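You operate a simulated robot arm through the tools that you are given. There is no shell and no other tool.

Carry out the task below with a simulated robot arm. There is one attempt and no reset: what you move stays moved.

TASK
Flare the eyelet tab that the job card names and lay it back.
Fine: go by the card at the pull tester; slide it on the pin and pull the lever; leave the other tab plain.

Only the result counts: the job must be done as asked and must still hold three seconds after the hand-in. Knocking over, shifting, dropping, spilling or breaking anything else fails it.

THE ROBOT
A 6-joint arm with a four-finger gripper, fixed in place. Base frame: the origin is on the floor under the middle of its stand, x ahead of it, y to its left, z up. Units: m, rad, N and s.
It reaches about 1.012 m from its shoulder. Its first joint turns from -2.897 to 2.897 rad. Payload 3.43 kg.
The tool frame sits at the grasp point between the pads (the TCP): z along the fingers, y along the line on which they close. The tips reach 0.03 m beyond it. The gripper opens to 0.12 m; its body begins 0.085 m behind the TCP.
Orientation is that of the tool frame in the base frame, as a unit quaternion [w, x, y, z]. With the fingers straight down and closing along the base's y, the tool's x points along the base's -x, its y along +y and its z along -z.

THE INTERFACE
- The arm moves only by the tool servo_tool. Its argument "series" is one flat list of numbers, 7 for each row, row after row: the shift along the tool's x, y, z in m, then the turn, a rotation vector about the tool's x, y, z in rad, then the gripper command, from -1 (shut) to 1 (fully open), values between in proportion. In form: [tx, ty, tz, ax, ay, az, gripper, tx, ty, tz, ax, ay, az, gripper, ...]. A call has 1 to 20 rows; each row is the pose to reach, as a shift and turn from the pose commanded when the call began, along the tool's axes at that moment. A row lasts 0.2 s, in which the tool goes at most 0.05 m and 0.15 rad; a call with a longer step from one row to the next is refused whole, and so is a gripper value outside its range. A pose out of reach is approached as far as the arm can. The call stops where the force on the tool passes 40 N (or 10 N more than at its start, if that is more) or the arm is blocked; 0.2 s more then pass. The fingers move at their own pace (about 0.1362 m/s each) and stop on an object; they squeeze with about 26 N. The grip force told is the motor's: it shows also when the fingers shut on nothing. Time passes only in rows, and 0.2 s behind the last, so rows that repeat a pose let the fingers close. The reply holds the time, the measured pose of the TCP, the force on the tool along the base axes, the opening and the grip force, in the units named above and with some noise, with the torque about the TCP (base axes, N m) and any sound that the robot's microphone picked up.
- Cameras (640 x 400 px; columns grow to the right, rows downward): "scene" is fixed at [0.3996, -0.4986, 1.5026]; the picture's right is [0.28, 0.96, 0.00], its down [0.86, -0.25, -0.45] and it looks along [-0.44, 0.13, -0.89] (base axes); focal length 309 px, centre (320, 200). "wrist" rides on the gripper at [0.071, -0.017, -0.121] in the tool frame; the picture's right is [0.23, 0.97, 0.00], its down [-0.81, 0.19, -0.55] and it looks along [-0.54, 0.13, 0.83] (tool axes); focal length 275 px, centre (320, 200). There is no depth. A picture from a camera that has moved, and an enlarged one, comes with that camera's place and axes in the base frame and with its lens.
- camera(camera): a new picture of that camera. It takes no simulated time.
- enlarge(camera, box): a new picture of the part [left, top, right, bottom] of that camera's present view, enlarged. It takes no simulated time.
- job_done(): hands the job in; it is judged then, once.

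Nothing tells you positions but the pictures and the camera data. Unless the task says otherwise, let go and move clear before handing in.

The tools are called after "Emit:" by a JSON object that holds its "op" and its "data". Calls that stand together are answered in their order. servo_tool: Moves the arm, as the interface text tells. Its arguments: {"type":"object","properties":{"series":{"type":"array"}},"required":["series"]} The other tools are called the same way: camera (camera) takes a picture; enlarge (camera, box) takes an enlarged picture of a part of a camera's view; job_done () hands the job in.

At the start:

```text
t: 0.0
ee_pos: [0.2299, -0.3614, 1.2004]
ee_rot: [-0.001, 0.001, 1.0, 0.0]
force: [0.4, 0.6, -0.4]
moment: [-0.01, 0.02, 0.0]
finger_gap: 0.1198
finger_force: 0.1
```

scene: 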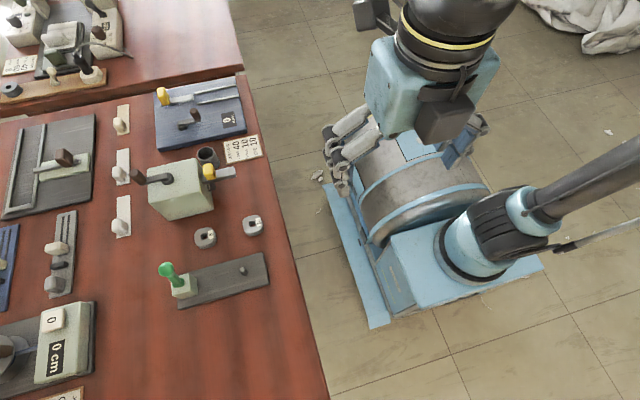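
wrist: 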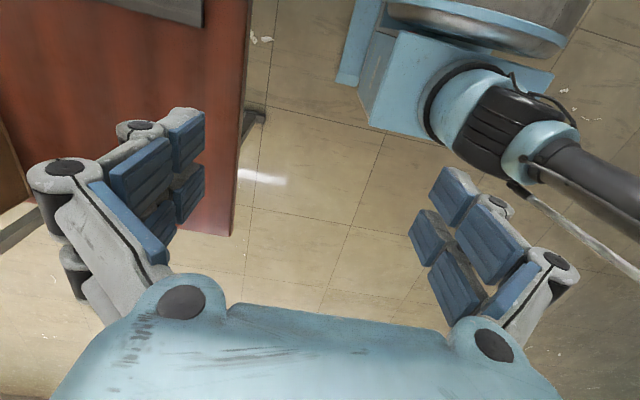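

I see a red bench to the robot's right (negative y) with several small machines, and two small round items near the bench edge. I will enlarge parts of the scene to find the pull tester, the card and the tabs.

Emit:
{"op": "enlarge", "data": {"camera": "scene", "box": [130, 70, 290, 170]}}

Emit:
{"op": "enlarge", "data": {"camera": "scene", "box": [130, 150, 290, 250]}}

Emit:
{"op": "enlarge", "data": {"camera": "scene", "box": [130, 220, 290, 320]}}

Emit:
{"op": "enlarge", "data": {"camera": "scene", "box": [0, 0, 160, 100]}}

Emit:
{"op": "enlarge", "data": {"camera": "scene", "box": [0, 100, 160, 200]}}

Emit:
{"op": "enlarge", "data": {"camera": "scene", "box": [0, 200, 160, 300]}}

Emit:
{"op": "enlarge", "data": {"camera": "scene", "box": [0, 300, 160, 400]}}

```text
4.00 times, centred on (210, 120) of scene
camera zoom: at [0.3996, -0.4986, 1.5026], right [0.28, 0.96, 0.0], down [0.86, -0.25, -0.45], along [-0.44, 0.13, -0.89], focal length 1237 px, centre (760, 520)
```

zoom: 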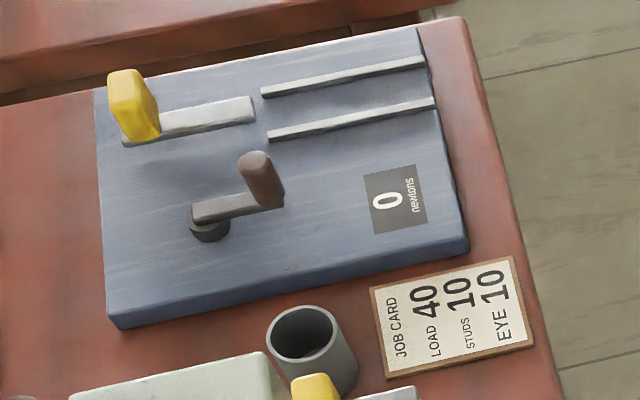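

```text
4.00 times, centred on (210, 200) of scene
camera zoom: at [0.3996, -0.4986, 1.5026], right [0.28, 0.96, 0.0], down [0.86, -0.25, -0.45], along [-0.44, 0.13, -0.89], focal length 1237 px, centre (760, 200)
```

zoom: 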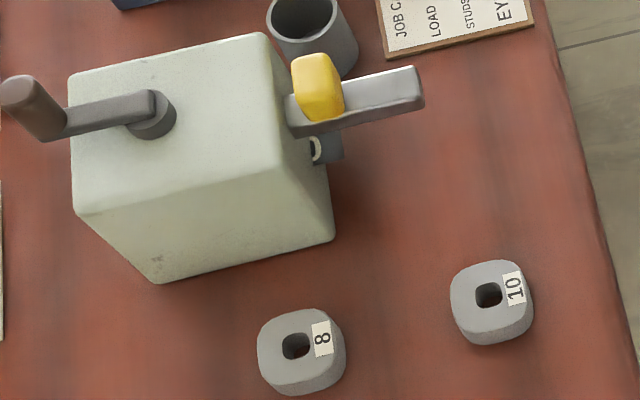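

```text
4.00 times, centred on (210, 270) of scene
camera zoom: at [0.3996, -0.4986, 1.5026], right [0.28, 0.96, 0.0], down [0.86, -0.25, -0.45], along [-0.44, 0.13, -0.89], focal length 1237 px, centre (760, -80)
```

zoom: 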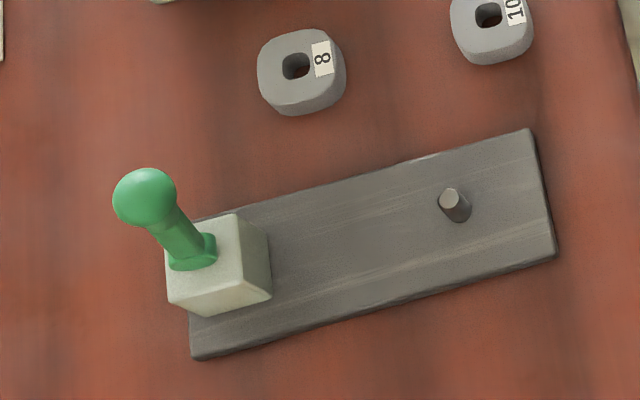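

```text
4.00 times, centred on (80, 50) of scene
camera zoom: at [0.3996, -0.4986, 1.5026], right [0.28, 0.96, 0.0], down [0.86, -0.25, -0.45], along [-0.44, 0.13, -0.89], focal length 1237 px, centre (1280, 800)
```

zoom: 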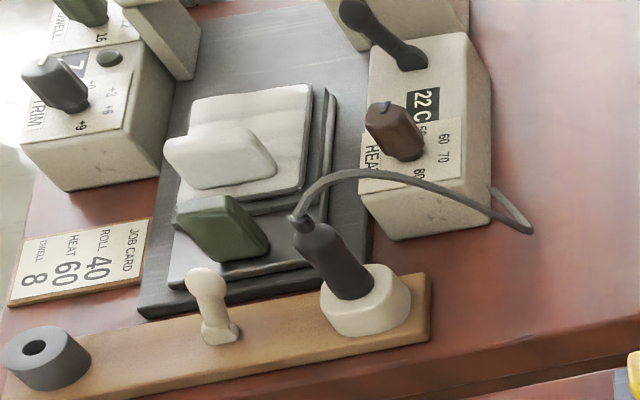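

```text
4.00 times, centred on (80, 150) of scene
camera zoom: at [0.3996, -0.4986, 1.5026], right [0.28, 0.96, 0.0], down [0.86, -0.25, -0.45], along [-0.44, 0.13, -0.89], focal length 1237 px, centre (1280, 400)
```

zoom: 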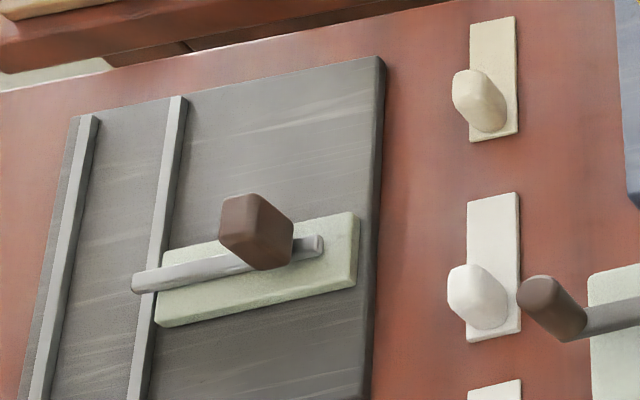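

```text
4.00 times, centred on (80, 250) of scene
camera zoom: at [0.3996, -0.4986, 1.5026], right [0.28, 0.96, 0.0], down [0.86, -0.25, -0.45], along [-0.44, 0.13, -0.89], focal length 1237 px, centre (1280, 0)
```

zoom: 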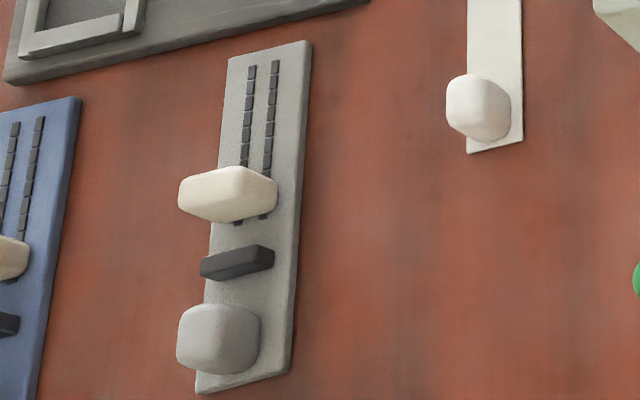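

```text
4.00 times, centred on (80, 350) of scene
camera zoom: at [0.3996, -0.4986, 1.5026], right [0.28, 0.96, 0.0], down [0.86, -0.25, -0.45], along [-0.44, 0.13, -0.89], focal length 1237 px, centre (1280, -400)
```

zoom: 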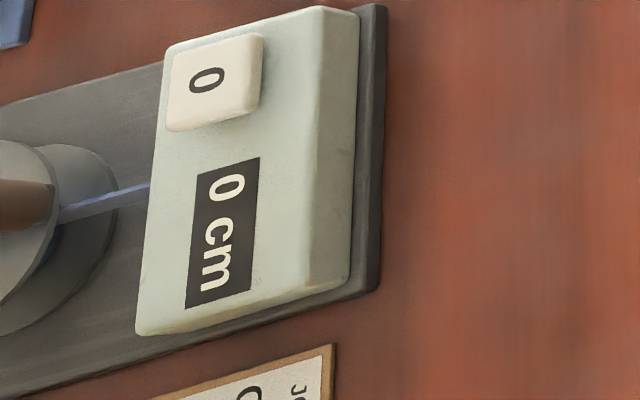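

The job card at the blue pull tester reads "EYE 10", so the tab marked 10 (grey, near the bench edge, about x 0.06, y −0.58) is the one to flare. The other tab is marked 8. The grey plate with a pin and a green lever (about x 0.17, y −0.62 to −0.76) looks like the eyelet tool, so I'll bring the wrist camera over the bench for a closer look.

Emit:
{"op": "servo_tool", "data": {"series": [0.033, -0.024, 0.01, 0, 0, 0, 1, 0.066, -0.048, 0.02, 0, 0, 0, 1, 0.099, -0.072, 0.03, 0, 0, 0, 1, 0.132, -0.096, 0.04, 0, 0, 0, 1, 0.165, -0.12, 0.05, 0, 0, 0, 1, 0.198, -0.144, 0.06, 0, 0, 0, 1, 0.231, -0.168, 0.07, 0, 0, 0, 1, 0.264, -0.192, 0.08, 0, 0, 0, 1, 0.297, -0.216, 0.09, 0, 0, 0, 1, 0.33, -0.24, 0.1, 0, 0, 0, 1, 0.33, -0.24, 0.1, 0, 0, 0, 1]}}

```text
t: 2.4
ee_pos: [-0.1126, -0.6002, 1.1005]
ee_rot: [0.005, 0.0, 1.0, -0.001]
force: [0.3, 0.8, 0.5]
moment: [-0.02, -0.02, 0.0]
finger_gap: 0.1199
finger_force: 0.0
```

The arm has moved over the bench. Now I'll look through the wrist camera.

Emit:
{"op": "camera", "data": {"camera": "wrist"}}

Emit:
{"op": "camera", "data": {"camera": "scene"}}

```text
taken
camera wrist: at [-0.1854, -0.6178, 1.2198], right [-0.23, 0.97, 0.0], down [0.8, 0.19, 0.56], along [0.55, 0.13, -0.83], focal length 275 px, centre (320, 200)
```

wrist: 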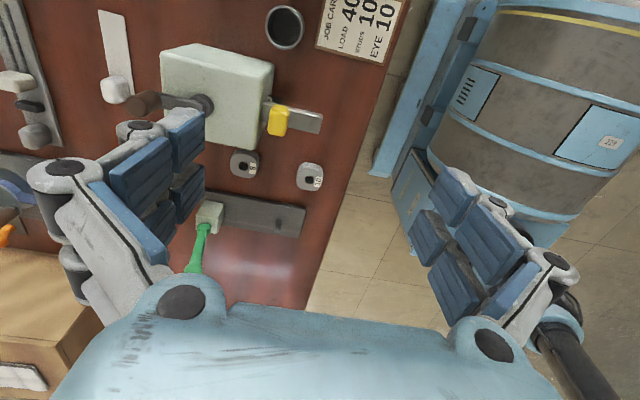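

```text
taken
```

scene: 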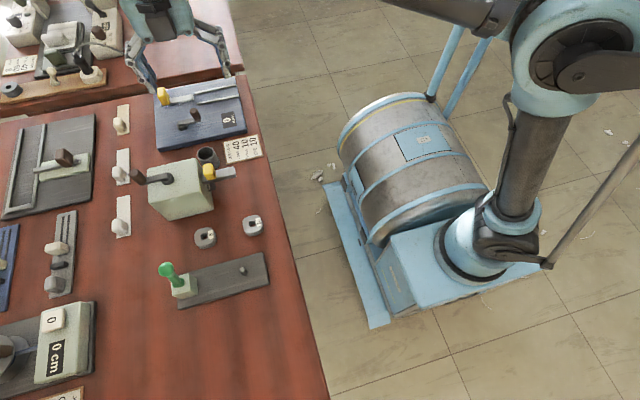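

The wrist view shows both tabs and the plate with the green lever. I'll enlarge them to get details and to triangulate.

Emit:
{"op": "enlarge", "data": {"camera": "wrist", "box": [150, 140, 350, 265]}}

Emit:
{"op": "enlarge", "data": {"camera": "wrist", "box": [120, 30, 340, 168]}}

Emit:
{"op": "enlarge", "data": {"camera": "wrist", "box": [260, 0, 420, 100]}}

Emit:
{"op": "enlarge", "data": {"camera": "scene", "box": [150, 190, 290, 310]}}

```text
3.20 times, centred on (250, 202) of wrist
camera zoom: at [-0.1854, -0.6178, 1.2198], right [-0.23, 0.97, 0.0], down [0.8, 0.19, 0.56], along [0.55, 0.13, -0.83], focal length 881 px, centre (544, 192)
```

zoom: 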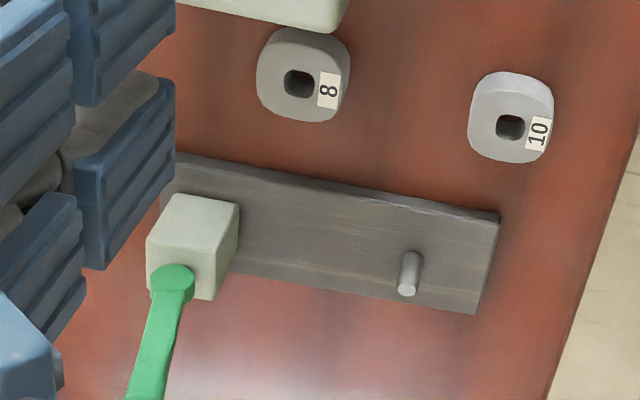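

```text
2.90 times, centred on (230, 99) of wrist
camera zoom: at [-0.1854, -0.6178, 1.2198], right [-0.23, 0.97, 0.0], down [0.8, 0.19, 0.56], along [0.55, 0.13, -0.83], focal length 798 px, centre (581, 493)
```

zoom: 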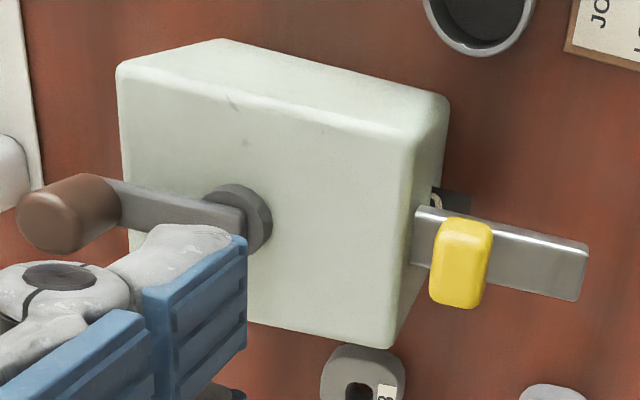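

```text
4.00 times, centred on (340, 50) of wrist
camera zoom: at [-0.1854, -0.6178, 1.2198], right [-0.23, 0.97, 0.0], down [0.8, 0.19, 0.56], along [0.55, 0.13, -0.83], focal length 1101 px, centre (240, 800)
```

zoom: 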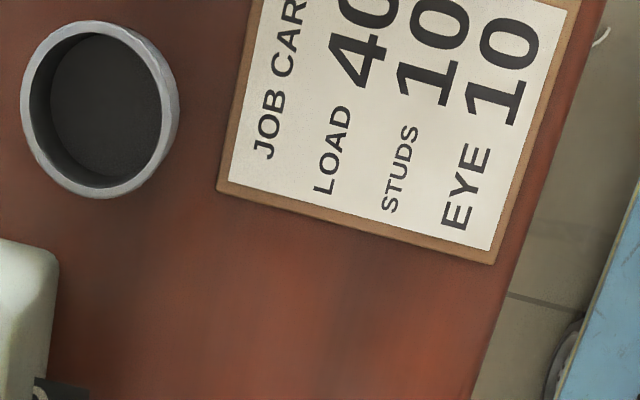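

```text
3.33 times, centred on (220, 250) of scene
camera zoom: at [0.3996, -0.4986, 1.5026], right [0.28, 0.96, 0.0], down [0.86, -0.25, -0.45], along [-0.44, 0.13, -0.89], focal length 1031 px, centre (653, 33)
```

zoom: 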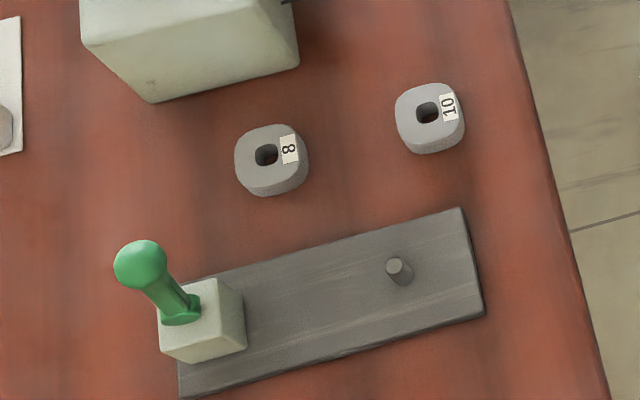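

The tool is clear: tab 10's hole is at about (0.065, −0.579, 0.786), the pin at about (0.18, −0.618) with its top near z 0.81, and the lever block at about (0.18, −0.75). I'll move the camera to view the lever and its hinge more closely.

Emit:
{"op": "servo_tool", "data": {"series": [0.0, -0.045, 0.0, 0, 0, 0, 1, 0.0, -0.09, 0.0, 0, 0, 0, 1, 0.0, -0.135, 0.0, 0, 0, 0, 1, 0.01, -0.17, 0.02, 0, 0, 0, 1, 0.02, -0.17, 0.06, 0, 0, 0, 1, 0.02, -0.17, 0.06, 0, 0, 0, 1]}}

Emit:
{"op": "camera", "data": {"camera": "wrist"}}

Emit:
{"op": "enlarge", "data": {"camera": "wrist", "box": [220, 120, 440, 258]}}

```text
t: 3.8
ee_pos: [-0.1331, -0.7731, 1.039]
ee_rot: [0.005, 0.0, 1.0, 0.0]
force: [1.2, 0.4, -0.6]
moment: [0.0, -0.01, 0.0]
finger_gap: 0.1203
finger_force: 0.0
```

```text
taken
camera wrist: at [-0.2052, -0.789, 1.1584], right [-0.23, 0.97, 0.0], down [0.8, 0.19, 0.56], along [0.55, 0.13, -0.83], focal length 275 px, centre (320, 200)
```

wrist: 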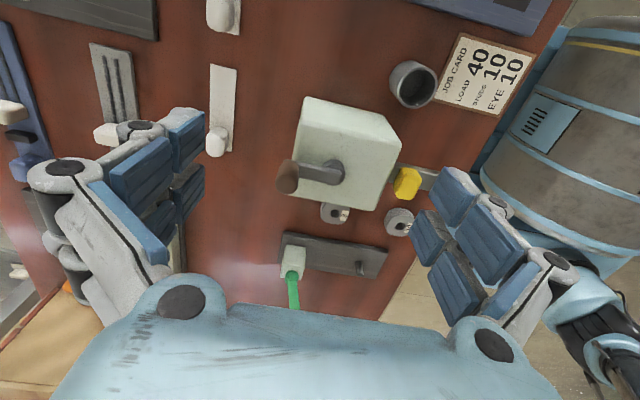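

```text
2.90 times, centred on (330, 189) of wrist
camera zoom: at [-0.2052, -0.789, 1.1584], right [-0.23, 0.97, 0.0], down [0.8, 0.19, 0.56], along [0.55, 0.13, -0.83], focal length 798 px, centre (291, 232)
```

zoom: 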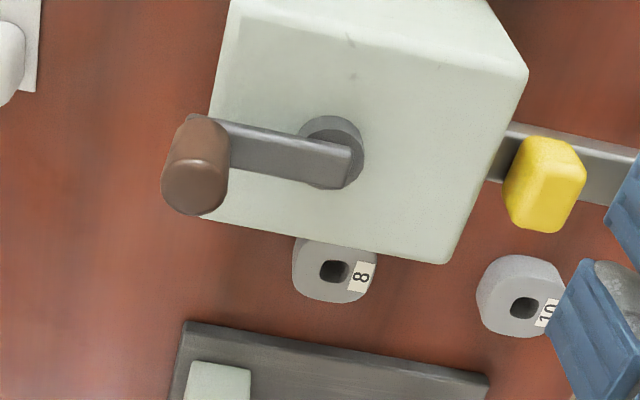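

The lever sits low in the picture behind the gripper. I'll move the arm ahead in x to bring the plate into the middle of the view.

Emit:
{"op": "servo_tool", "data": {"series": [-0.045, 0.01, 0.0, 0, 0, 0, 1, -0.09, 0.02, 0.0, 0, 0, 0, 1, -0.135, 0.03, 0.0, 0, 0, 0, 1, -0.135, 0.03, 0.0, 0, 0, 0, 1]}}

Emit:
{"op": "camera", "data": {"camera": "wrist"}}

Emit:
{"op": "enlarge", "data": {"camera": "wrist", "box": [220, 80, 420, 205]}}

Emit:
{"op": "enlarge", "data": {"camera": "wrist", "box": [220, 180, 420, 305]}}

```text
t: 4.8
ee_pos: [0.0012, -0.7426, 1.0413]
ee_rot: [0.005, 0.0, 1.0, 0.0]
force: [-0.5, -1.2, -0.2]
moment: [0.03, 0.01, 0.0]
finger_gap: 0.1195
finger_force: 0.0
```

```text
taken
camera wrist: at [-0.0701, -0.7583, 1.1597], right [-0.23, 0.97, 0.0], down [0.8, 0.19, 0.56], along [0.55, 0.13, -0.83], focal length 275 px, centre (320, 200)
```

wrist: 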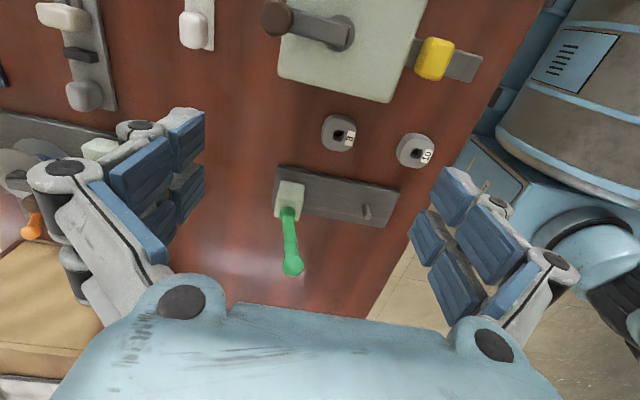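

```text
3.20 times, centred on (320, 142) of wrist
camera zoom: at [-0.0701, -0.7583, 1.1597], right [-0.23, 0.97, 0.0], down [0.8, 0.19, 0.56], along [0.55, 0.13, -0.83], focal length 881 px, centre (320, 384)
```

zoom: 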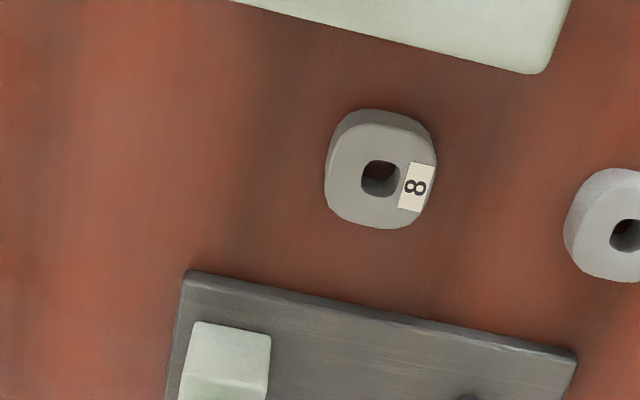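

```text
3.20 times, centred on (320, 242) of wrist
camera zoom: at [-0.0701, -0.7583, 1.1597], right [-0.23, 0.97, 0.0], down [0.8, 0.19, 0.56], along [0.55, 0.13, -0.83], focal length 881 px, centre (320, 64)
```

zoom: 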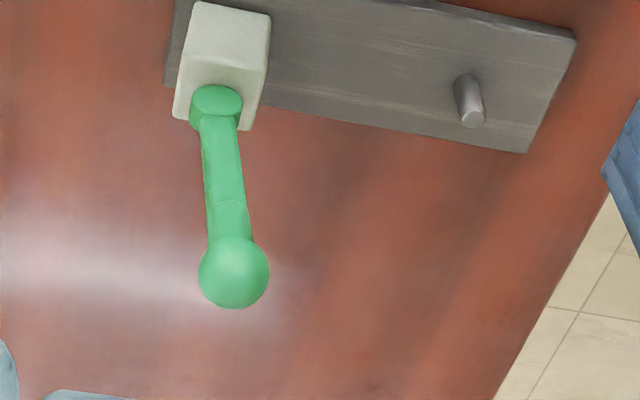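

The lever's ball is at about (0.18, −0.732, 0.934) and its foot at about (0.179, −0.75, 0.83), so it leans slightly toward the pin. I'll zoom in on the hinge from both cameras.

Emit:
{"op": "enlarge", "data": {"camera": "scene", "box": [145, 250, 225, 310]}}

Emit:
{"op": "enlarge", "data": {"camera": "wrist", "box": [255, 165, 345, 285]}}

Emit:
{"op": "enlarge", "data": {"camera": "scene", "box": [220, 200, 280, 290]}}

Emit:
{"op": "enlarge", "data": {"camera": "wrist", "box": [340, 110, 440, 240]}}

```text
6.67 times, centred on (185, 280) of scene
camera zoom: at [0.3996, -0.4986, 1.5026], right [0.28, 0.96, 0.0], down [0.86, -0.25, -0.45], along [-0.44, 0.13, -0.89], focal length 2061 px, centre (1220, -333)
```

zoom: 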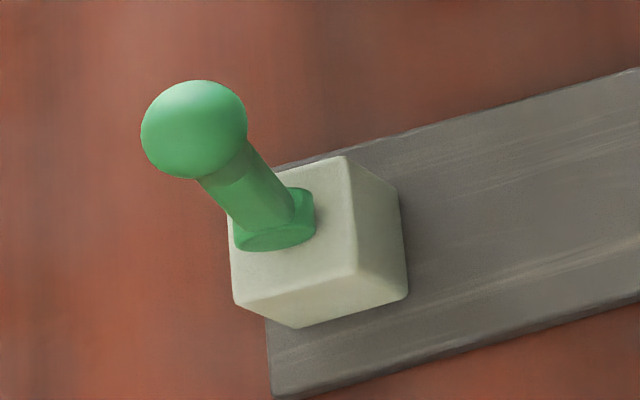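

```text
3.33 times, centred on (300, 225) of wrist
camera zoom: at [-0.0701, -0.7583, 1.1597], right [-0.23, 0.97, 0.0], down [0.8, 0.19, 0.56], along [0.55, 0.13, -0.83], focal length 918 px, centre (387, 117)
```

zoom: 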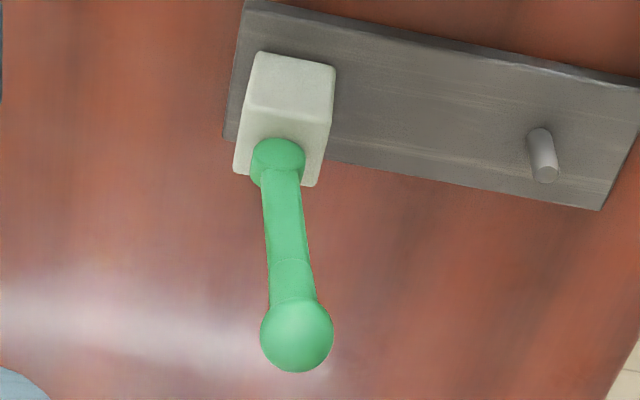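

```text
4.44 times, centred on (250, 245) of scene
camera zoom: at [0.3996, -0.4986, 1.5026], right [0.28, 0.96, 0.0], down [0.86, -0.25, -0.45], along [-0.44, 0.13, -0.89], focal length 1374 px, centre (631, 0)
```

zoom: 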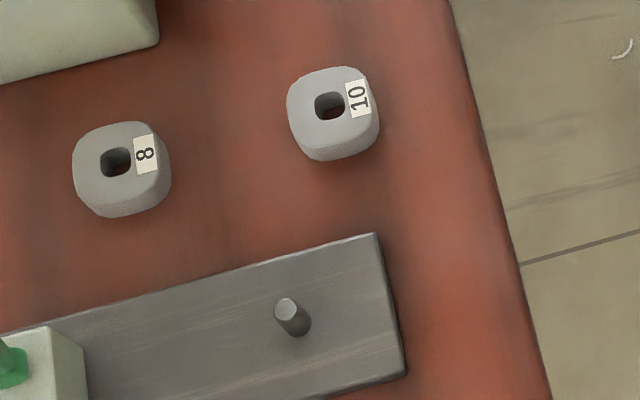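

```text
3.08 times, centred on (390, 175) of wrist
camera zoom: at [-0.0701, -0.7583, 1.1597], right [-0.23, 0.97, 0.0], down [0.8, 0.19, 0.56], along [0.55, 0.13, -0.83], focal length 847 px, centre (105, 277)
```

zoom: 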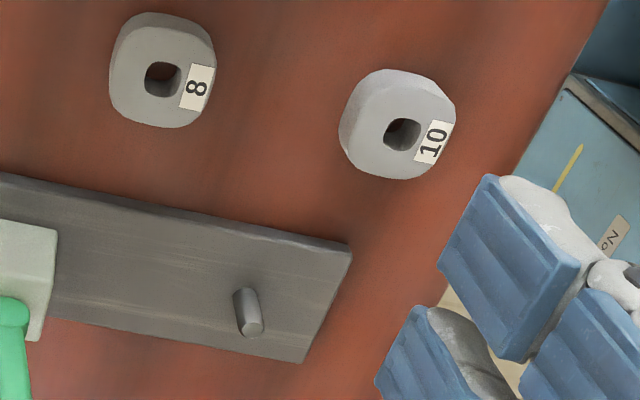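

The hub's axis lies along x, so the lever swings in the y–z plane. I'll turn the tool 90° so the fingers close along x and the camera sits on the robot's side, clear of the lever and the stud box. Then I'll look at tab 10 and the pin again.

Emit:
{"op": "servo_tool", "data": {"series": [-0.008, 0.025, 0.0055, 0, 0, 0.1428, 1, -0.016, 0.05, 0.011, 0, 0, 0.2856, 1, -0.024, 0.075, 0.0164, 0, 0, 0.4284, 1, -0.032, 0.1, 0.022, 0, 0, 0.5712, 1, -0.04, 0.125, 0.027, 0, 0, 0.714, 1, -0.048, 0.15, 0.033, 0, 0, 0.8568, 1, -0.056, 0.175, 0.038, 0, 0, 0.9996, 1, -0.064, 0.2, 0.044, 0, 0, 1.1424, 1, -0.072, 0.225, 0.049, 0, 0, 1.2852, 1, -0.08, 0.25, 0.055, 0, 0, 1.428, 1, -0.087, 0.276, 0.06, 0, 0, 1.5708, 1, -0.087, 0.276, 0.06, 0, 0, 1.5708, 1]}}

Emit:
{"op": "camera", "data": {"camera": "wrist"}}

Emit:
{"op": "camera", "data": {"camera": "scene"}}

```text
t: 7.4
ee_pos: [0.0912, -0.4652, 0.9823]
ee_rot: [0.004, 0.707, 0.707, 0.004]
force: [0.2, -1.0, 0.3]
moment: [0.0, 0.0, 0.01]
finger_gap: 0.12
finger_force: 0.0
```

```text
taken
camera wrist: at [0.0723, -0.3937, 1.1013], right [0.97, 0.23, 0.01], down [0.19, -0.81, 0.56], along [0.14, -0.54, -0.83], focal length 275 px, centre (320, 200)
```

wrist: 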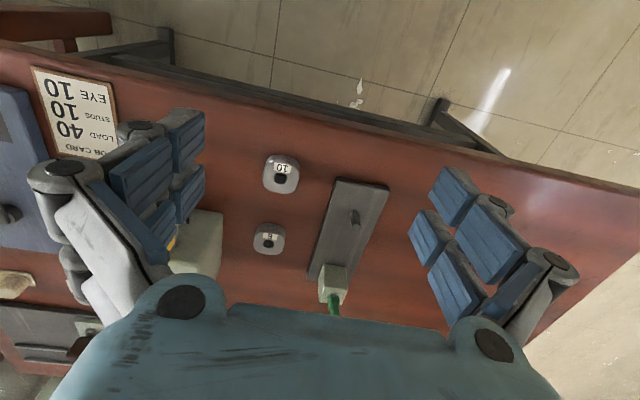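

```text
taken
```

scene: 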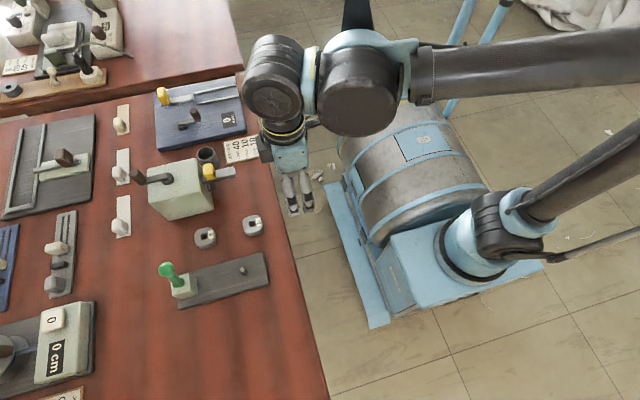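

Now tab 10, the pin and the plate are all in view between the fingers. I'll zoom in on them.

Emit:
{"op": "enlarge", "data": {"camera": "wrist", "box": [240, 140, 320, 190]}}

Emit:
{"op": "enlarge", "data": {"camera": "wrist", "box": [300, 170, 400, 320]}}

Emit:
{"op": "enlarge", "data": {"camera": "scene", "box": [225, 200, 281, 240]}}

Emit:
{"op": "enlarge", "data": {"camera": "scene", "box": [215, 250, 271, 290]}}

```text
8.00 times, centred on (280, 165) of wrist
camera zoom: at [0.0723, -0.3937, 1.1013], right [0.97, 0.23, 0.01], down [0.19, -0.81, 0.56], along [0.14, -0.54, -0.83], focal length 2202 px, centre (640, 480)
```

zoom: 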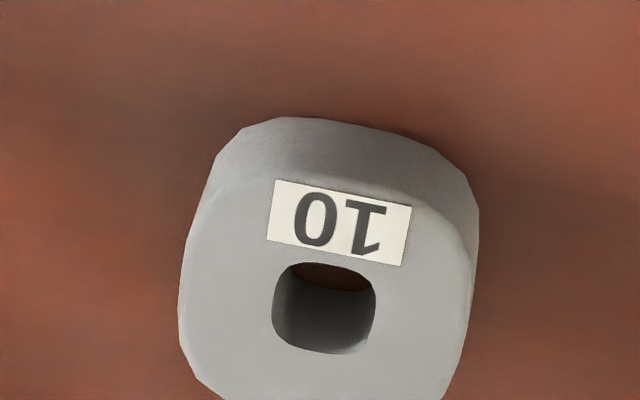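

```text
2.67 times, centred on (350, 245) of wrist
camera zoom: at [0.0723, -0.3937, 1.1013], right [0.97, 0.23, 0.01], down [0.19, -0.81, 0.56], along [0.14, -0.54, -0.83], focal length 734 px, centre (240, 80)
```

zoom: 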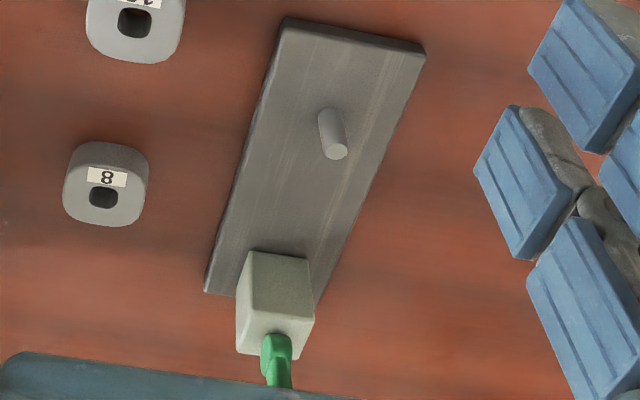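

```text
10.00 times, centred on (253, 220) of scene
camera zoom: at [0.3996, -0.4986, 1.5026], right [0.28, 0.96, 0.0], down [0.86, -0.25, -0.45], along [-0.44, 0.13, -0.89], focal length 3092 px, centre (990, 0)
```

zoom: 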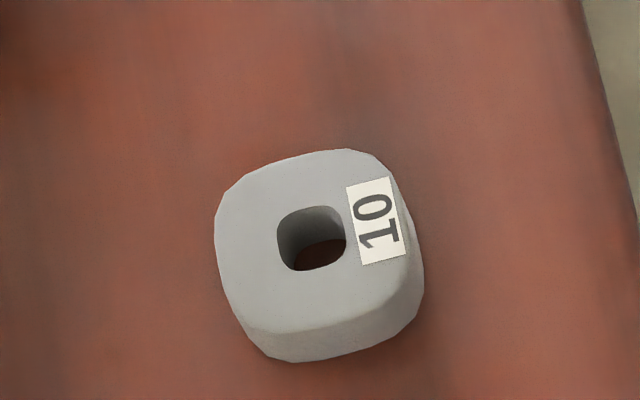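

```text
10.00 times, centred on (243, 270) of scene
camera zoom: at [0.3996, -0.4986, 1.5026], right [0.28, 0.96, 0.0], down [0.86, -0.25, -0.45], along [-0.44, 0.13, -0.89], focal length 3092 px, centre (1090, -500)
```

zoom: 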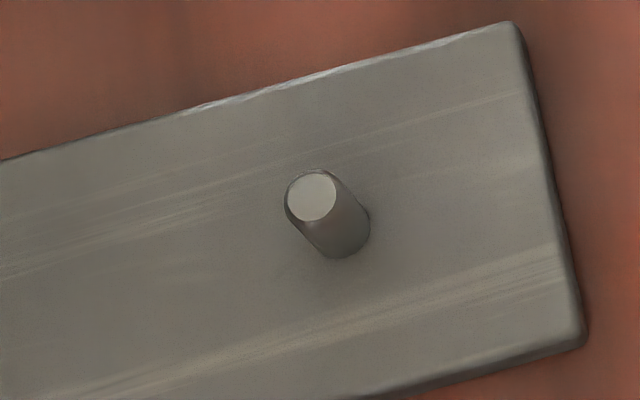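

From two views, the hole in tab 10 is at (0.0665, −0.577, 0.79) and the pin top at (0.180, −0.6175, 0.8085). The tab is about 48 mm square and 20 mm thick. I'll move above tab 10 with the fingers partly open and correct the slight tool tilt.

Emit:
{"op": "servo_tool", "data": {"series": [-0.028, -0.0062, 0.01, 0.0113, 0, 0, 0.25, -0.056, -0.0124, 0.03, 0.0113, 0, 0, 0.25, -0.084, -0.0185, 0.055, 0.0113, 0, 0, 0.25, -0.1115, -0.0247, 0.0823, 0.0113, 0, 0, 0.25, -0.1115, -0.0247, 0.0823, 0.0113, 0, 0, 0.25]}}

Emit:
{"op": "camera", "data": {"camera": "wrist"}}

Emit:
{"op": "enlarge", "data": {"camera": "wrist", "box": [240, 70, 400, 170]}}

Emit:
{"op": "enlarge", "data": {"camera": "scene", "box": [180, 130, 340, 230]}}

```text
t: 8.6
ee_pos: [0.0653, -0.578, 0.8997]
ee_rot: [0.0, 0.707, 0.707, 0.0]
force: [-0.1, -0.4, -0.7]
moment: [0.02, 0.01, -0.01]
finger_gap: 0.0751
finger_force: 0.0
```

```text
taken
camera wrist: at [0.0497, -0.506, 1.0196], right [0.97, 0.23, 0.0], down [0.19, -0.81, 0.55], along [0.13, -0.54, -0.83], focal length 275 px, centre (320, 200)
```

wrist: 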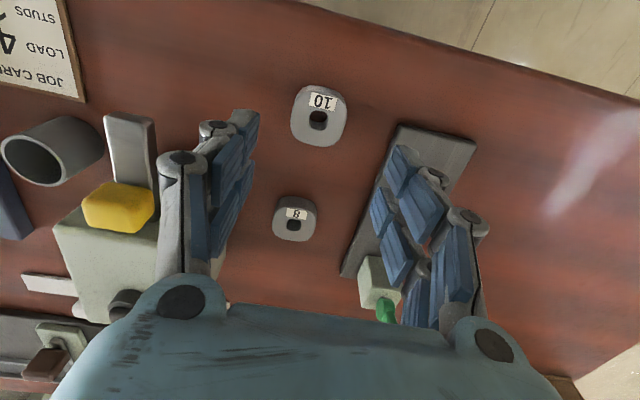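

```text
4.00 times, centred on (320, 120) of wrist
camera zoom: at [0.0497, -0.506, 1.0196], right [0.97, 0.23, 0.0], down [0.19, -0.81, 0.55], along [0.13, -0.54, -0.83], focal length 1101 px, centre (320, 520)
```

zoom: 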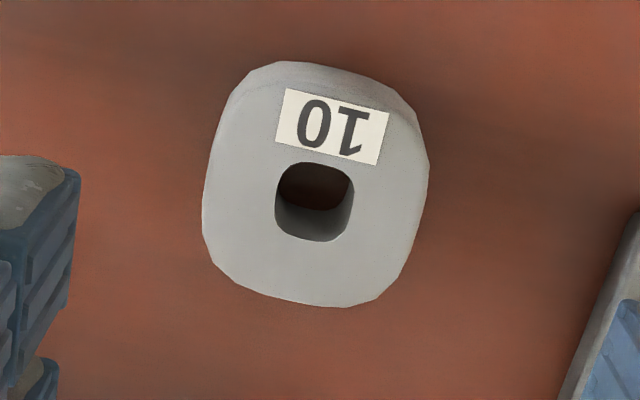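

```text
4.00 times, centred on (260, 180) of scene
camera zoom: at [0.3996, -0.4986, 1.5026], right [0.28, 0.96, 0.0], down [0.86, -0.25, -0.45], along [-0.44, 0.13, -0.89], focal length 1237 px, centre (560, 280)
```

zoom: 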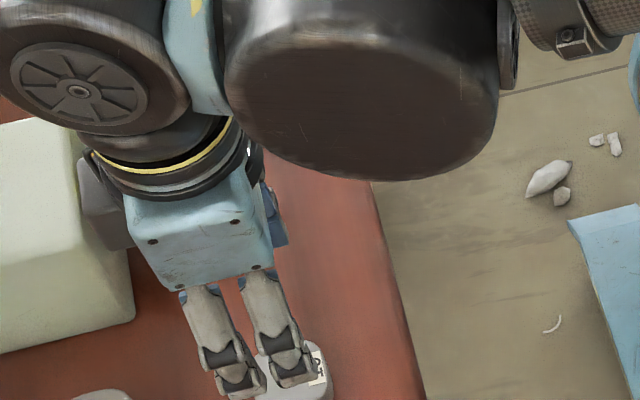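

The tool is centred over tab 10 to within about a millimetre. I'll go down in small steps to the height for gripping, watching the force.

Emit:
{"op": "servo_tool", "data": {"series": [0.001, 0.001, 0.02, 0, 0, 0, 0.25, 0.001, 0.001, 0.04, 0, 0, 0, 0.25, 0.001, 0.001, 0.06, 0, 0, 0, 0.25, 0.001, 0.001, 0.075, 0, 0, 0, 0.25, 0.001, 0.001, 0.082, 0, 0, 0, 0.25, 0.001, 0.001, 0.082, 0, 0, 0, 0.25]}}

Emit:
{"op": "camera", "data": {"camera": "wrist"}}

Emit:
{"op": "enlarge", "data": {"camera": "wrist", "box": [220, 90, 420, 215]}}

Emit:
{"op": "enlarge", "data": {"camera": "scene", "box": [180, 170, 300, 260]}}

```text
t: 10.0
ee_pos: [0.0675, -0.5763, 0.8181]
ee_rot: [0.0, 0.707, 0.707, 0.0]
force: [0.2, -0.4, 0.7]
moment: [0.01, 0.03, -0.01]
finger_gap: 0.0747
finger_force: 0.0
```

```text
taken
camera wrist: at [0.0506, -0.5047, 0.9371], right [0.97, 0.23, 0.0], down [0.19, -0.81, 0.55], along [0.13, -0.54, -0.83], focal length 275 px, centre (320, 200)
```

wrist: 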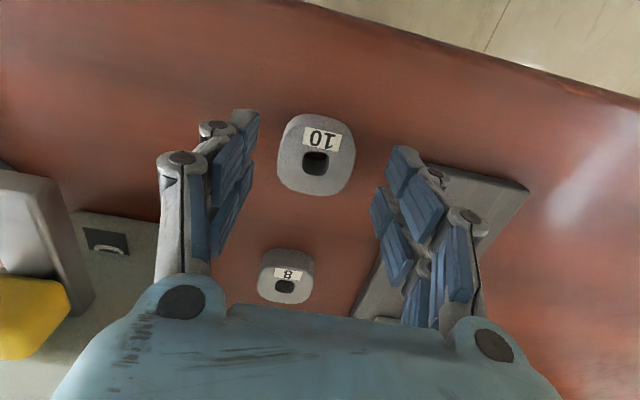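

```text
3.20 times, centred on (320, 152) of wrist
camera zoom: at [0.0506, -0.5047, 0.9371], right [0.97, 0.23, 0.0], down [0.19, -0.81, 0.55], along [0.13, -0.54, -0.83], focal length 881 px, centre (320, 352)
```

zoom: 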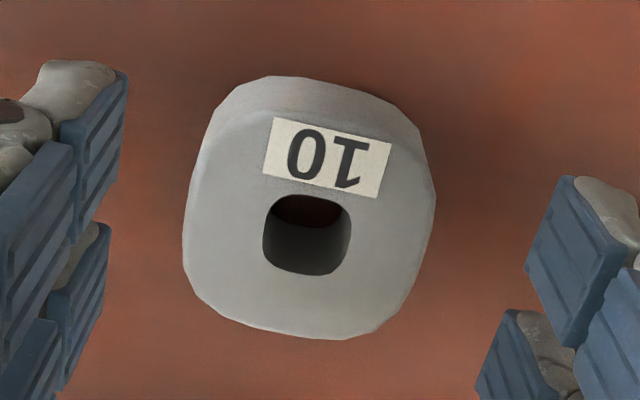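

```text
4.44 times, centred on (240, 215) of scene
camera zoom: at [0.3996, -0.4986, 1.5026], right [0.28, 0.96, 0.0], down [0.86, -0.25, -0.45], along [-0.44, 0.13, -0.89], focal length 1374 px, centre (676, 133)
```

zoom: 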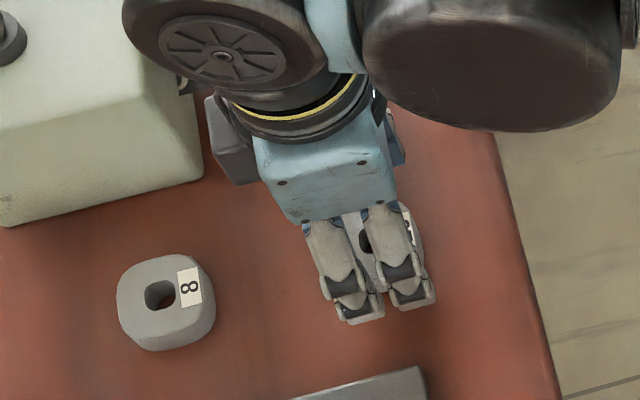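

The tab sits between the pads about 2 mm off-centre in x. I'll correct that and go down the last 15 mm.

Emit:
{"op": "servo_tool", "data": {"series": [0, -0.002, 0.005, 0, 0, 0, 0.25, 0, -0.002, 0.01, 0, 0, 0, 0.25, 0, -0.002, 0.015, 0, 0, 0, 0.25, 0, -0.002, 0.015, 0, 0, 0, 0.25]}}

Emit:
{"op": "enlarge", "data": {"camera": "wrist", "box": [220, 90, 420, 215]}}

Emit:
{"op": "enlarge", "data": {"camera": "scene", "box": [220, 200, 280, 245]}}

```text
t: 11.0
ee_pos: [0.0654, -0.5763, 0.8014]
ee_rot: [0.001, 0.708, 0.707, 0.0]
force: [-0.4, 0.2, 0.0]
moment: [-0.01, 0.02, -0.03]
finger_gap: 0.0751
finger_force: 0.0
```

```text
3.20 times, centred on (320, 152) of wrist
camera zoom: at [0.0488, -0.5047, 0.9221], right [0.97, 0.23, 0.0], down [0.19, -0.81, 0.55], along [0.13, -0.54, -0.83], focal length 881 px, centre (320, 352)
```

zoom: 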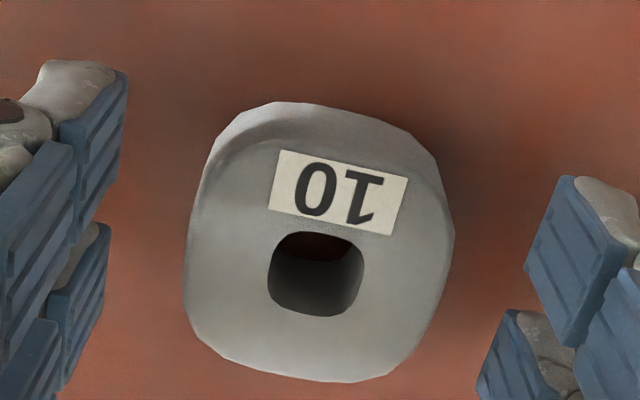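

```text
8.89 times, centred on (250, 222) of scene
camera zoom: at [0.3996, -0.4986, 1.5026], right [0.28, 0.96, 0.0], down [0.86, -0.25, -0.45], along [-0.44, 0.13, -0.89], focal length 2748 px, centre (942, 0)
```

zoom: 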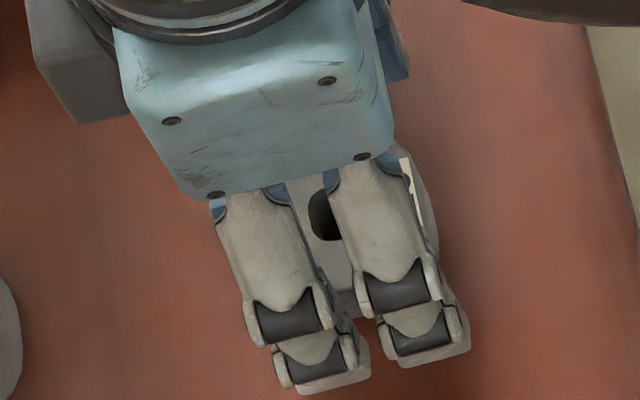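

The tab is centred between the pads, with the tips just above the bench. Now I'll close the fingers on it.

Emit:
{"op": "servo_tool", "data": {"series": [0, 0, 0, 0, 0, 0, 0.0, 0, 0, 0, 0, 0, 0, -0.2, 0, 0, 0, 0, 0, 0, -0.6, 0, 0, 0, 0, 0, 0, -1, 0, 0, 0, 0, 0, 0, -1]}}

Emit:
{"op": "enlarge", "data": {"camera": "wrist", "box": [220, 90, 420, 215]}}

```text
t: 12.2
ee_pos: [0.0654, -0.5758, 0.8022]
ee_rot: [0.001, 0.707, 0.707, -0.001]
force: [0.7, -0.1, 2.7]
moment: [0.02, -0.02, -0.03]
finger_gap: 0.0459
finger_force: 26.0
```

```text
3.20 times, centred on (320, 152) of wrist
camera zoom: at [0.0487, -0.5046, 0.9222], right [0.97, 0.23, 0.0], down [0.19, -0.81, 0.55], along [0.13, -0.54, -0.83], focal length 881 px, centre (320, 352)
```

zoom: 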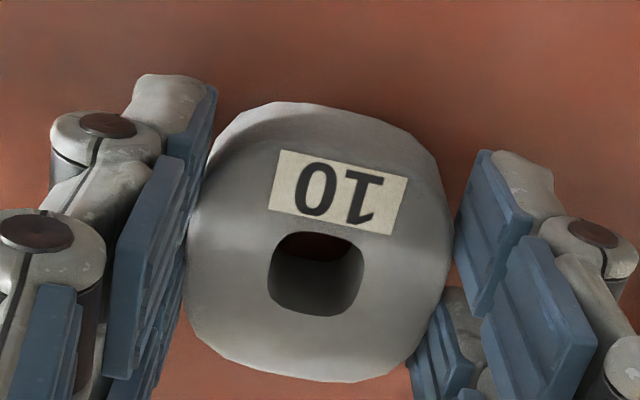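

Tab 10 is held at a gap of 45.9 mm, with TCP at (0.0654, −0.576, 0.802). I'll keep that as the lay-back pose, then lift straight up and carry the tab over the pin.

Emit:
{"op": "servo_tool", "data": {"series": [0, 0, -0.015, 0, 0, 0, -1, 0, 0, -0.04, 0, 0, 0, -1, 0, 0, -0.07, 0, 0, 0, -1, 0, 0, -0.07, 0, 0, 0, -1, -0.01, 0.03, -0.07, 0, 0, 0, -1, -0.02, 0.06, -0.07, 0, 0, 0, -1, -0.03, 0.09, -0.07, 0, 0, 0, -1, -0.0405, 0.1135, -0.07, 0, 0, 0, -1, -0.0405, 0.1135, -0.07, 0, 0, 0, -1]}}

Emit:
{"op": "camera", "data": {"camera": "wrist"}}

Emit:
{"op": "camera", "data": {"camera": "scene"}}

Emit:
{"op": "enlarge", "data": {"camera": "scene", "box": [180, 220, 300, 310]}}

```text
t: 14.2
ee_pos: [0.1796, -0.6182, 0.8723]
ee_rot: [0.001, 0.707, 0.707, 0.0]
force: [-0.3, -0.7, -0.5]
moment: [0.03, -0.04, 0.01]
finger_gap: 0.0457
finger_force: 26.0
```

```text
taken
camera wrist: at [0.1627, -0.5451, 0.9925], right [0.97, 0.23, 0.0], down [0.19, -0.81, 0.55], along [0.13, -0.54, -0.83], focal length 275 px, centre (320, 200)
```

wrist: 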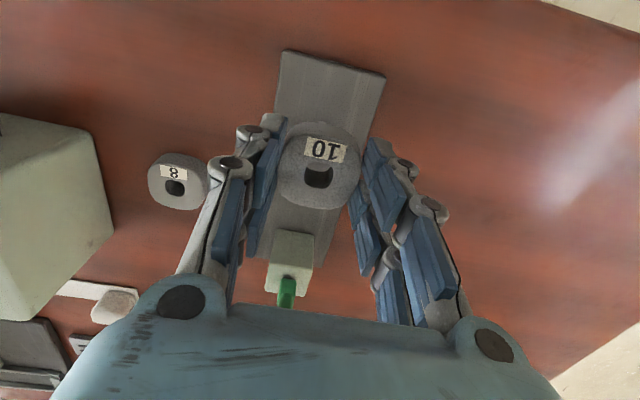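

```text
taken
```

scene: 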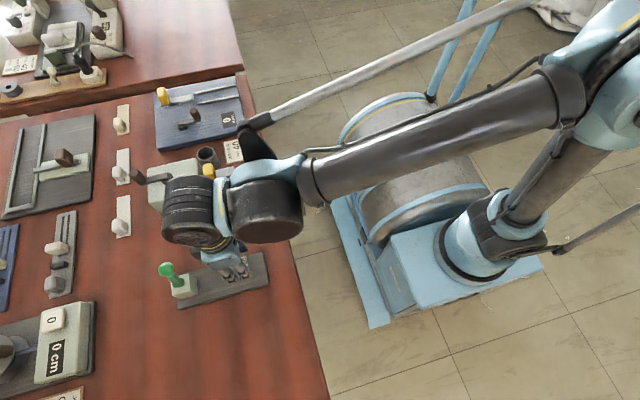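

```text
4.44 times, centred on (240, 265) of scene
camera zoom: at [0.3996, -0.4986, 1.5026], right [0.28, 0.96, 0.0], down [0.86, -0.25, -0.45], along [-0.44, 0.13, -0.89], focal length 1374 px, centre (676, -89)
```

zoom: 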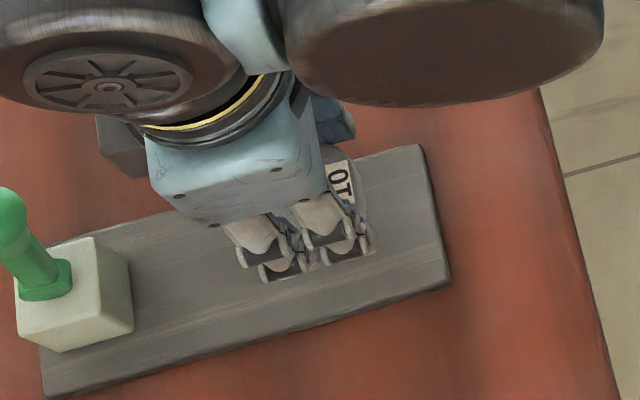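

By the exact camera poses, the hole is at about (0.180, −0.620) and the pin at (0.1808, −0.6197), within a millimetre of each other. I'll lower the tab slowly, watching for contact.

Emit:
{"op": "servo_tool", "data": {"series": [0, 0.0006, 0.01, 0, 0, 0, -1, 0, 0.0006, 0.018, 0, 0, 0, -1, 0, 0.0006, 0.024, 0, 0, 0, -1, 0, 0.0006, 0.024, 0, 0, 0, -1]}}

Emit:
{"op": "enlarge", "data": {"camera": "wrist", "box": [220, 90, 420, 215]}}

Emit:
{"op": "enlarge", "data": {"camera": "scene", "box": [215, 240, 275, 285]}}

```text
t: 15.2
ee_pos: [0.18, -0.6164, 0.8478]
ee_rot: [0.0, 0.707, 0.707, 0.0]
force: [0.4, -0.1, -0.4]
moment: [-0.01, 0.0, -0.02]
finger_gap: 0.0457
finger_force: 25.8
```

```text
3.20 times, centred on (320, 152) of wrist
camera zoom: at [0.1632, -0.5453, 0.9683], right [0.97, 0.23, 0.0], down [0.19, -0.81, 0.55], along [0.13, -0.54, -0.83], focal length 881 px, centre (320, 352)
```

zoom: 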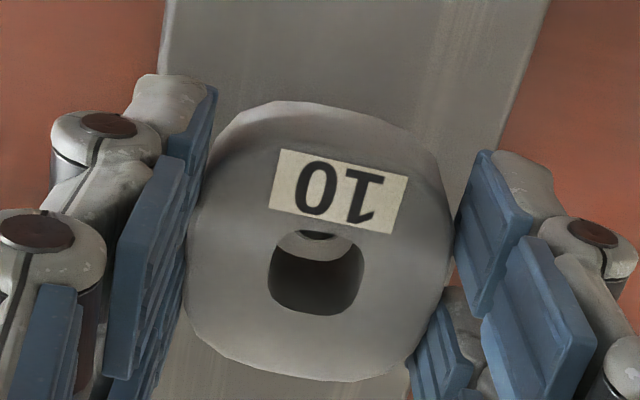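

```text
8.89 times, centred on (245, 262) of scene
camera zoom: at [0.3996, -0.4986, 1.5026], right [0.28, 0.96, 0.0], down [0.86, -0.25, -0.45], along [-0.44, 0.13, -0.89], focal length 2748 px, centre (987, -356)
```

zoom: 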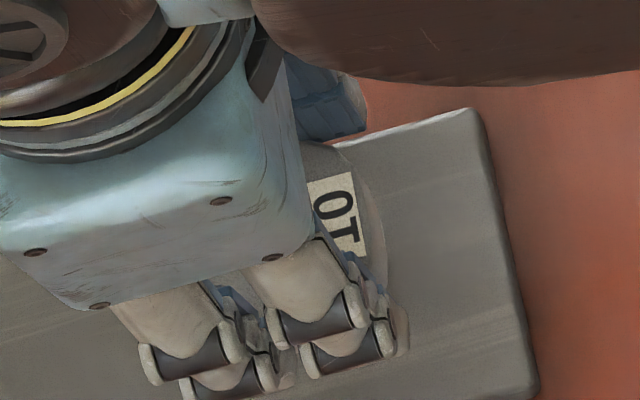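

No contact yet. I'll look through the hole at high zoom to see where the pin is.

Emit:
{"op": "enlarge", "data": {"camera": "wrist", "box": [296, 155, 344, 195]}}

```text
10.00 times, centred on (320, 175) of wrist
camera zoom: at [0.1632, -0.5453, 0.9683], right [0.97, 0.23, 0.0], down [0.19, -0.81, 0.55], along [0.13, -0.54, -0.83], focal length 2753 px, centre (320, 450)
```

zoom: 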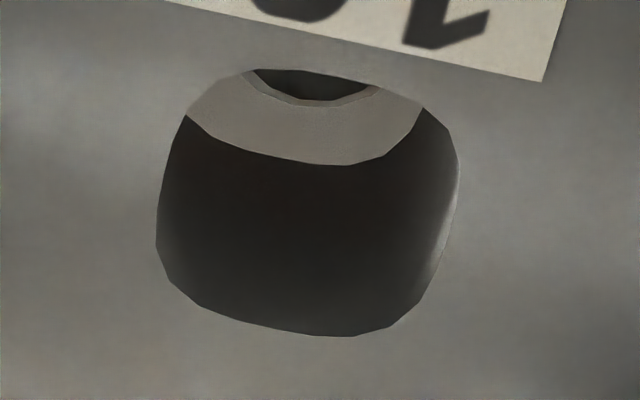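

Through the hole I can see the pin's rim. It lines up with the hole to well under 1 mm sideways and about 1 mm the other way, so I'll keep lowering in small steps.

Emit:
{"op": "servo_tool", "data": {"series": [0, 0, 0.003, 0, 0, 0, -1, 0, 0, 0.006, 0, 0, 0, -1, 0, 0, 0.009, 0, 0, 0, -1, 0, 0, 0.009, 0, 0, 0, -1]}}

Emit:
{"op": "enlarge", "data": {"camera": "wrist", "box": [296, 155, 344, 195]}}

```text
t: 16.2
ee_pos: [0.1808, -0.6176, 0.8399]
ee_rot: [0.001, 0.707, 0.707, 0.0]
force: [0.4, -0.5, -0.5]
moment: [-0.01, 0.05, 0.03]
finger_gap: 0.046
finger_force: 26.8
```

```text
10.00 times, centred on (320, 175) of wrist
camera zoom: at [0.163, -0.5454, 0.9595], right [0.97, 0.23, 0.0], down [0.19, -0.81, 0.55], along [0.13, -0.54, -0.83], focal length 2753 px, centre (320, 450)
```

zoom: 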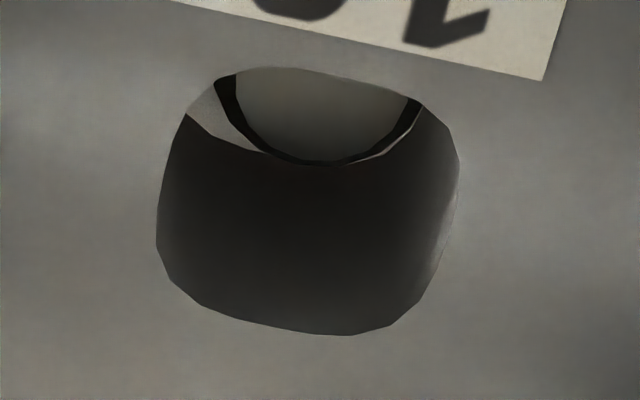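

The pin is entering the hole with no force. I'll nudge half a millimetre in +x and continue down.

Emit:
{"op": "servo_tool", "data": {"series": [0, 0.0005, 0.004, 0, 0, 0, -1, 0, 0.0005, 0.008, 0, 0, 0, -1, 0, 0.0005, 0.012, 0, 0, 0, -1, 0, 0.0005, 0.012, 0, 0, 0, -1]}}

Emit:
{"op": "enlarge", "data": {"camera": "wrist", "box": [296, 155, 344, 195]}}

```text
t: 17.2
ee_pos: [0.1803, -0.6175, 0.8281]
ee_rot: [0.001, 0.707, 0.708, -0.001]
force: [-0.1, -0.1, -0.2]
moment: [0.01, -0.04, 0.02]
finger_gap: 0.046
finger_force: 26.4
```

```text
10.00 times, centred on (320, 175) of wrist
camera zoom: at [0.1634, -0.5454, 0.9477], right [0.97, 0.23, 0.0], down [0.19, -0.81, 0.55], along [0.13, -0.54, -0.83], focal length 2753 px, centre (320, 450)
```

zoom: 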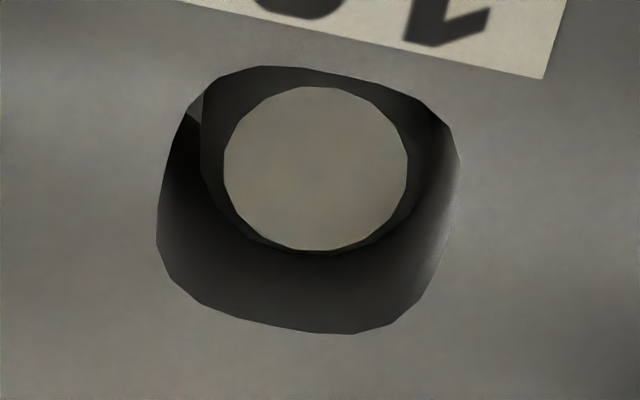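

The pin is well inside the hole. I'll go further down until the tab meets the plate.

Emit:
{"op": "servo_tool", "data": {"series": [0, 0, 0.004, 0, 0, 0, -1, 0, 0, 0.008, 0, 0, 0, -1, 0, 0, 0.012, 0, 0, 0, -1, 0, 0, 0.012, 0, 0, 0, -1]}}

Emit:
{"op": "enlarge", "data": {"camera": "wrist", "box": [220, 90, 420, 215]}}

Emit:
{"op": "enlarge", "data": {"camera": "scene", "box": [215, 240, 275, 285]}}

```text
t: 18.2
ee_pos: [0.1795, -0.6165, 0.8158]
ee_rot: [0.001, 0.707, 0.707, -0.001]
force: [0.3, -0.7, 19.9]
moment: [-0.09, -0.01, 0.0]
finger_gap: 0.0461
finger_force: 26.1
```

```text
3.20 times, centred on (320, 152) of wrist
camera zoom: at [0.1633, -0.5451, 0.9361], right [0.97, 0.23, 0.0], down [0.19, -0.81, 0.55], along [0.13, -0.54, -0.83], focal length 881 px, centre (320, 352)
```

zoom: 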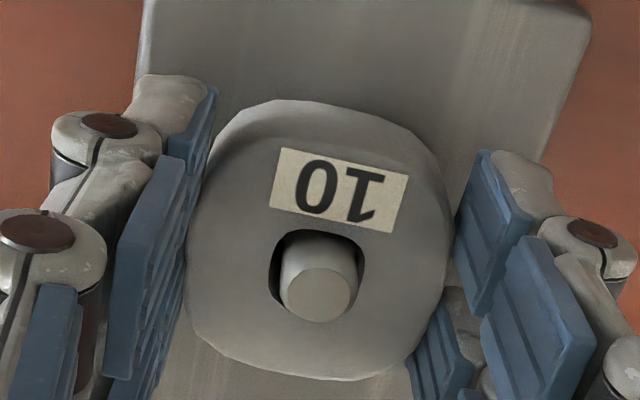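

```text
8.89 times, centred on (245, 262) of scene
camera zoom: at [0.3996, -0.4986, 1.5026], right [0.28, 0.96, 0.0], down [0.86, -0.25, -0.45], along [-0.44, 0.13, -0.89], focal length 2748 px, centre (987, -356)
```

zoom: 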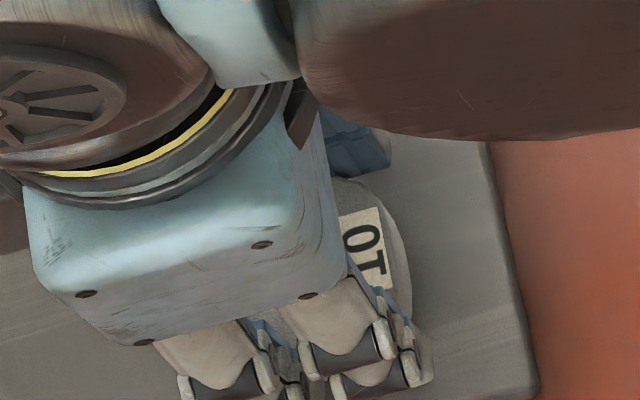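

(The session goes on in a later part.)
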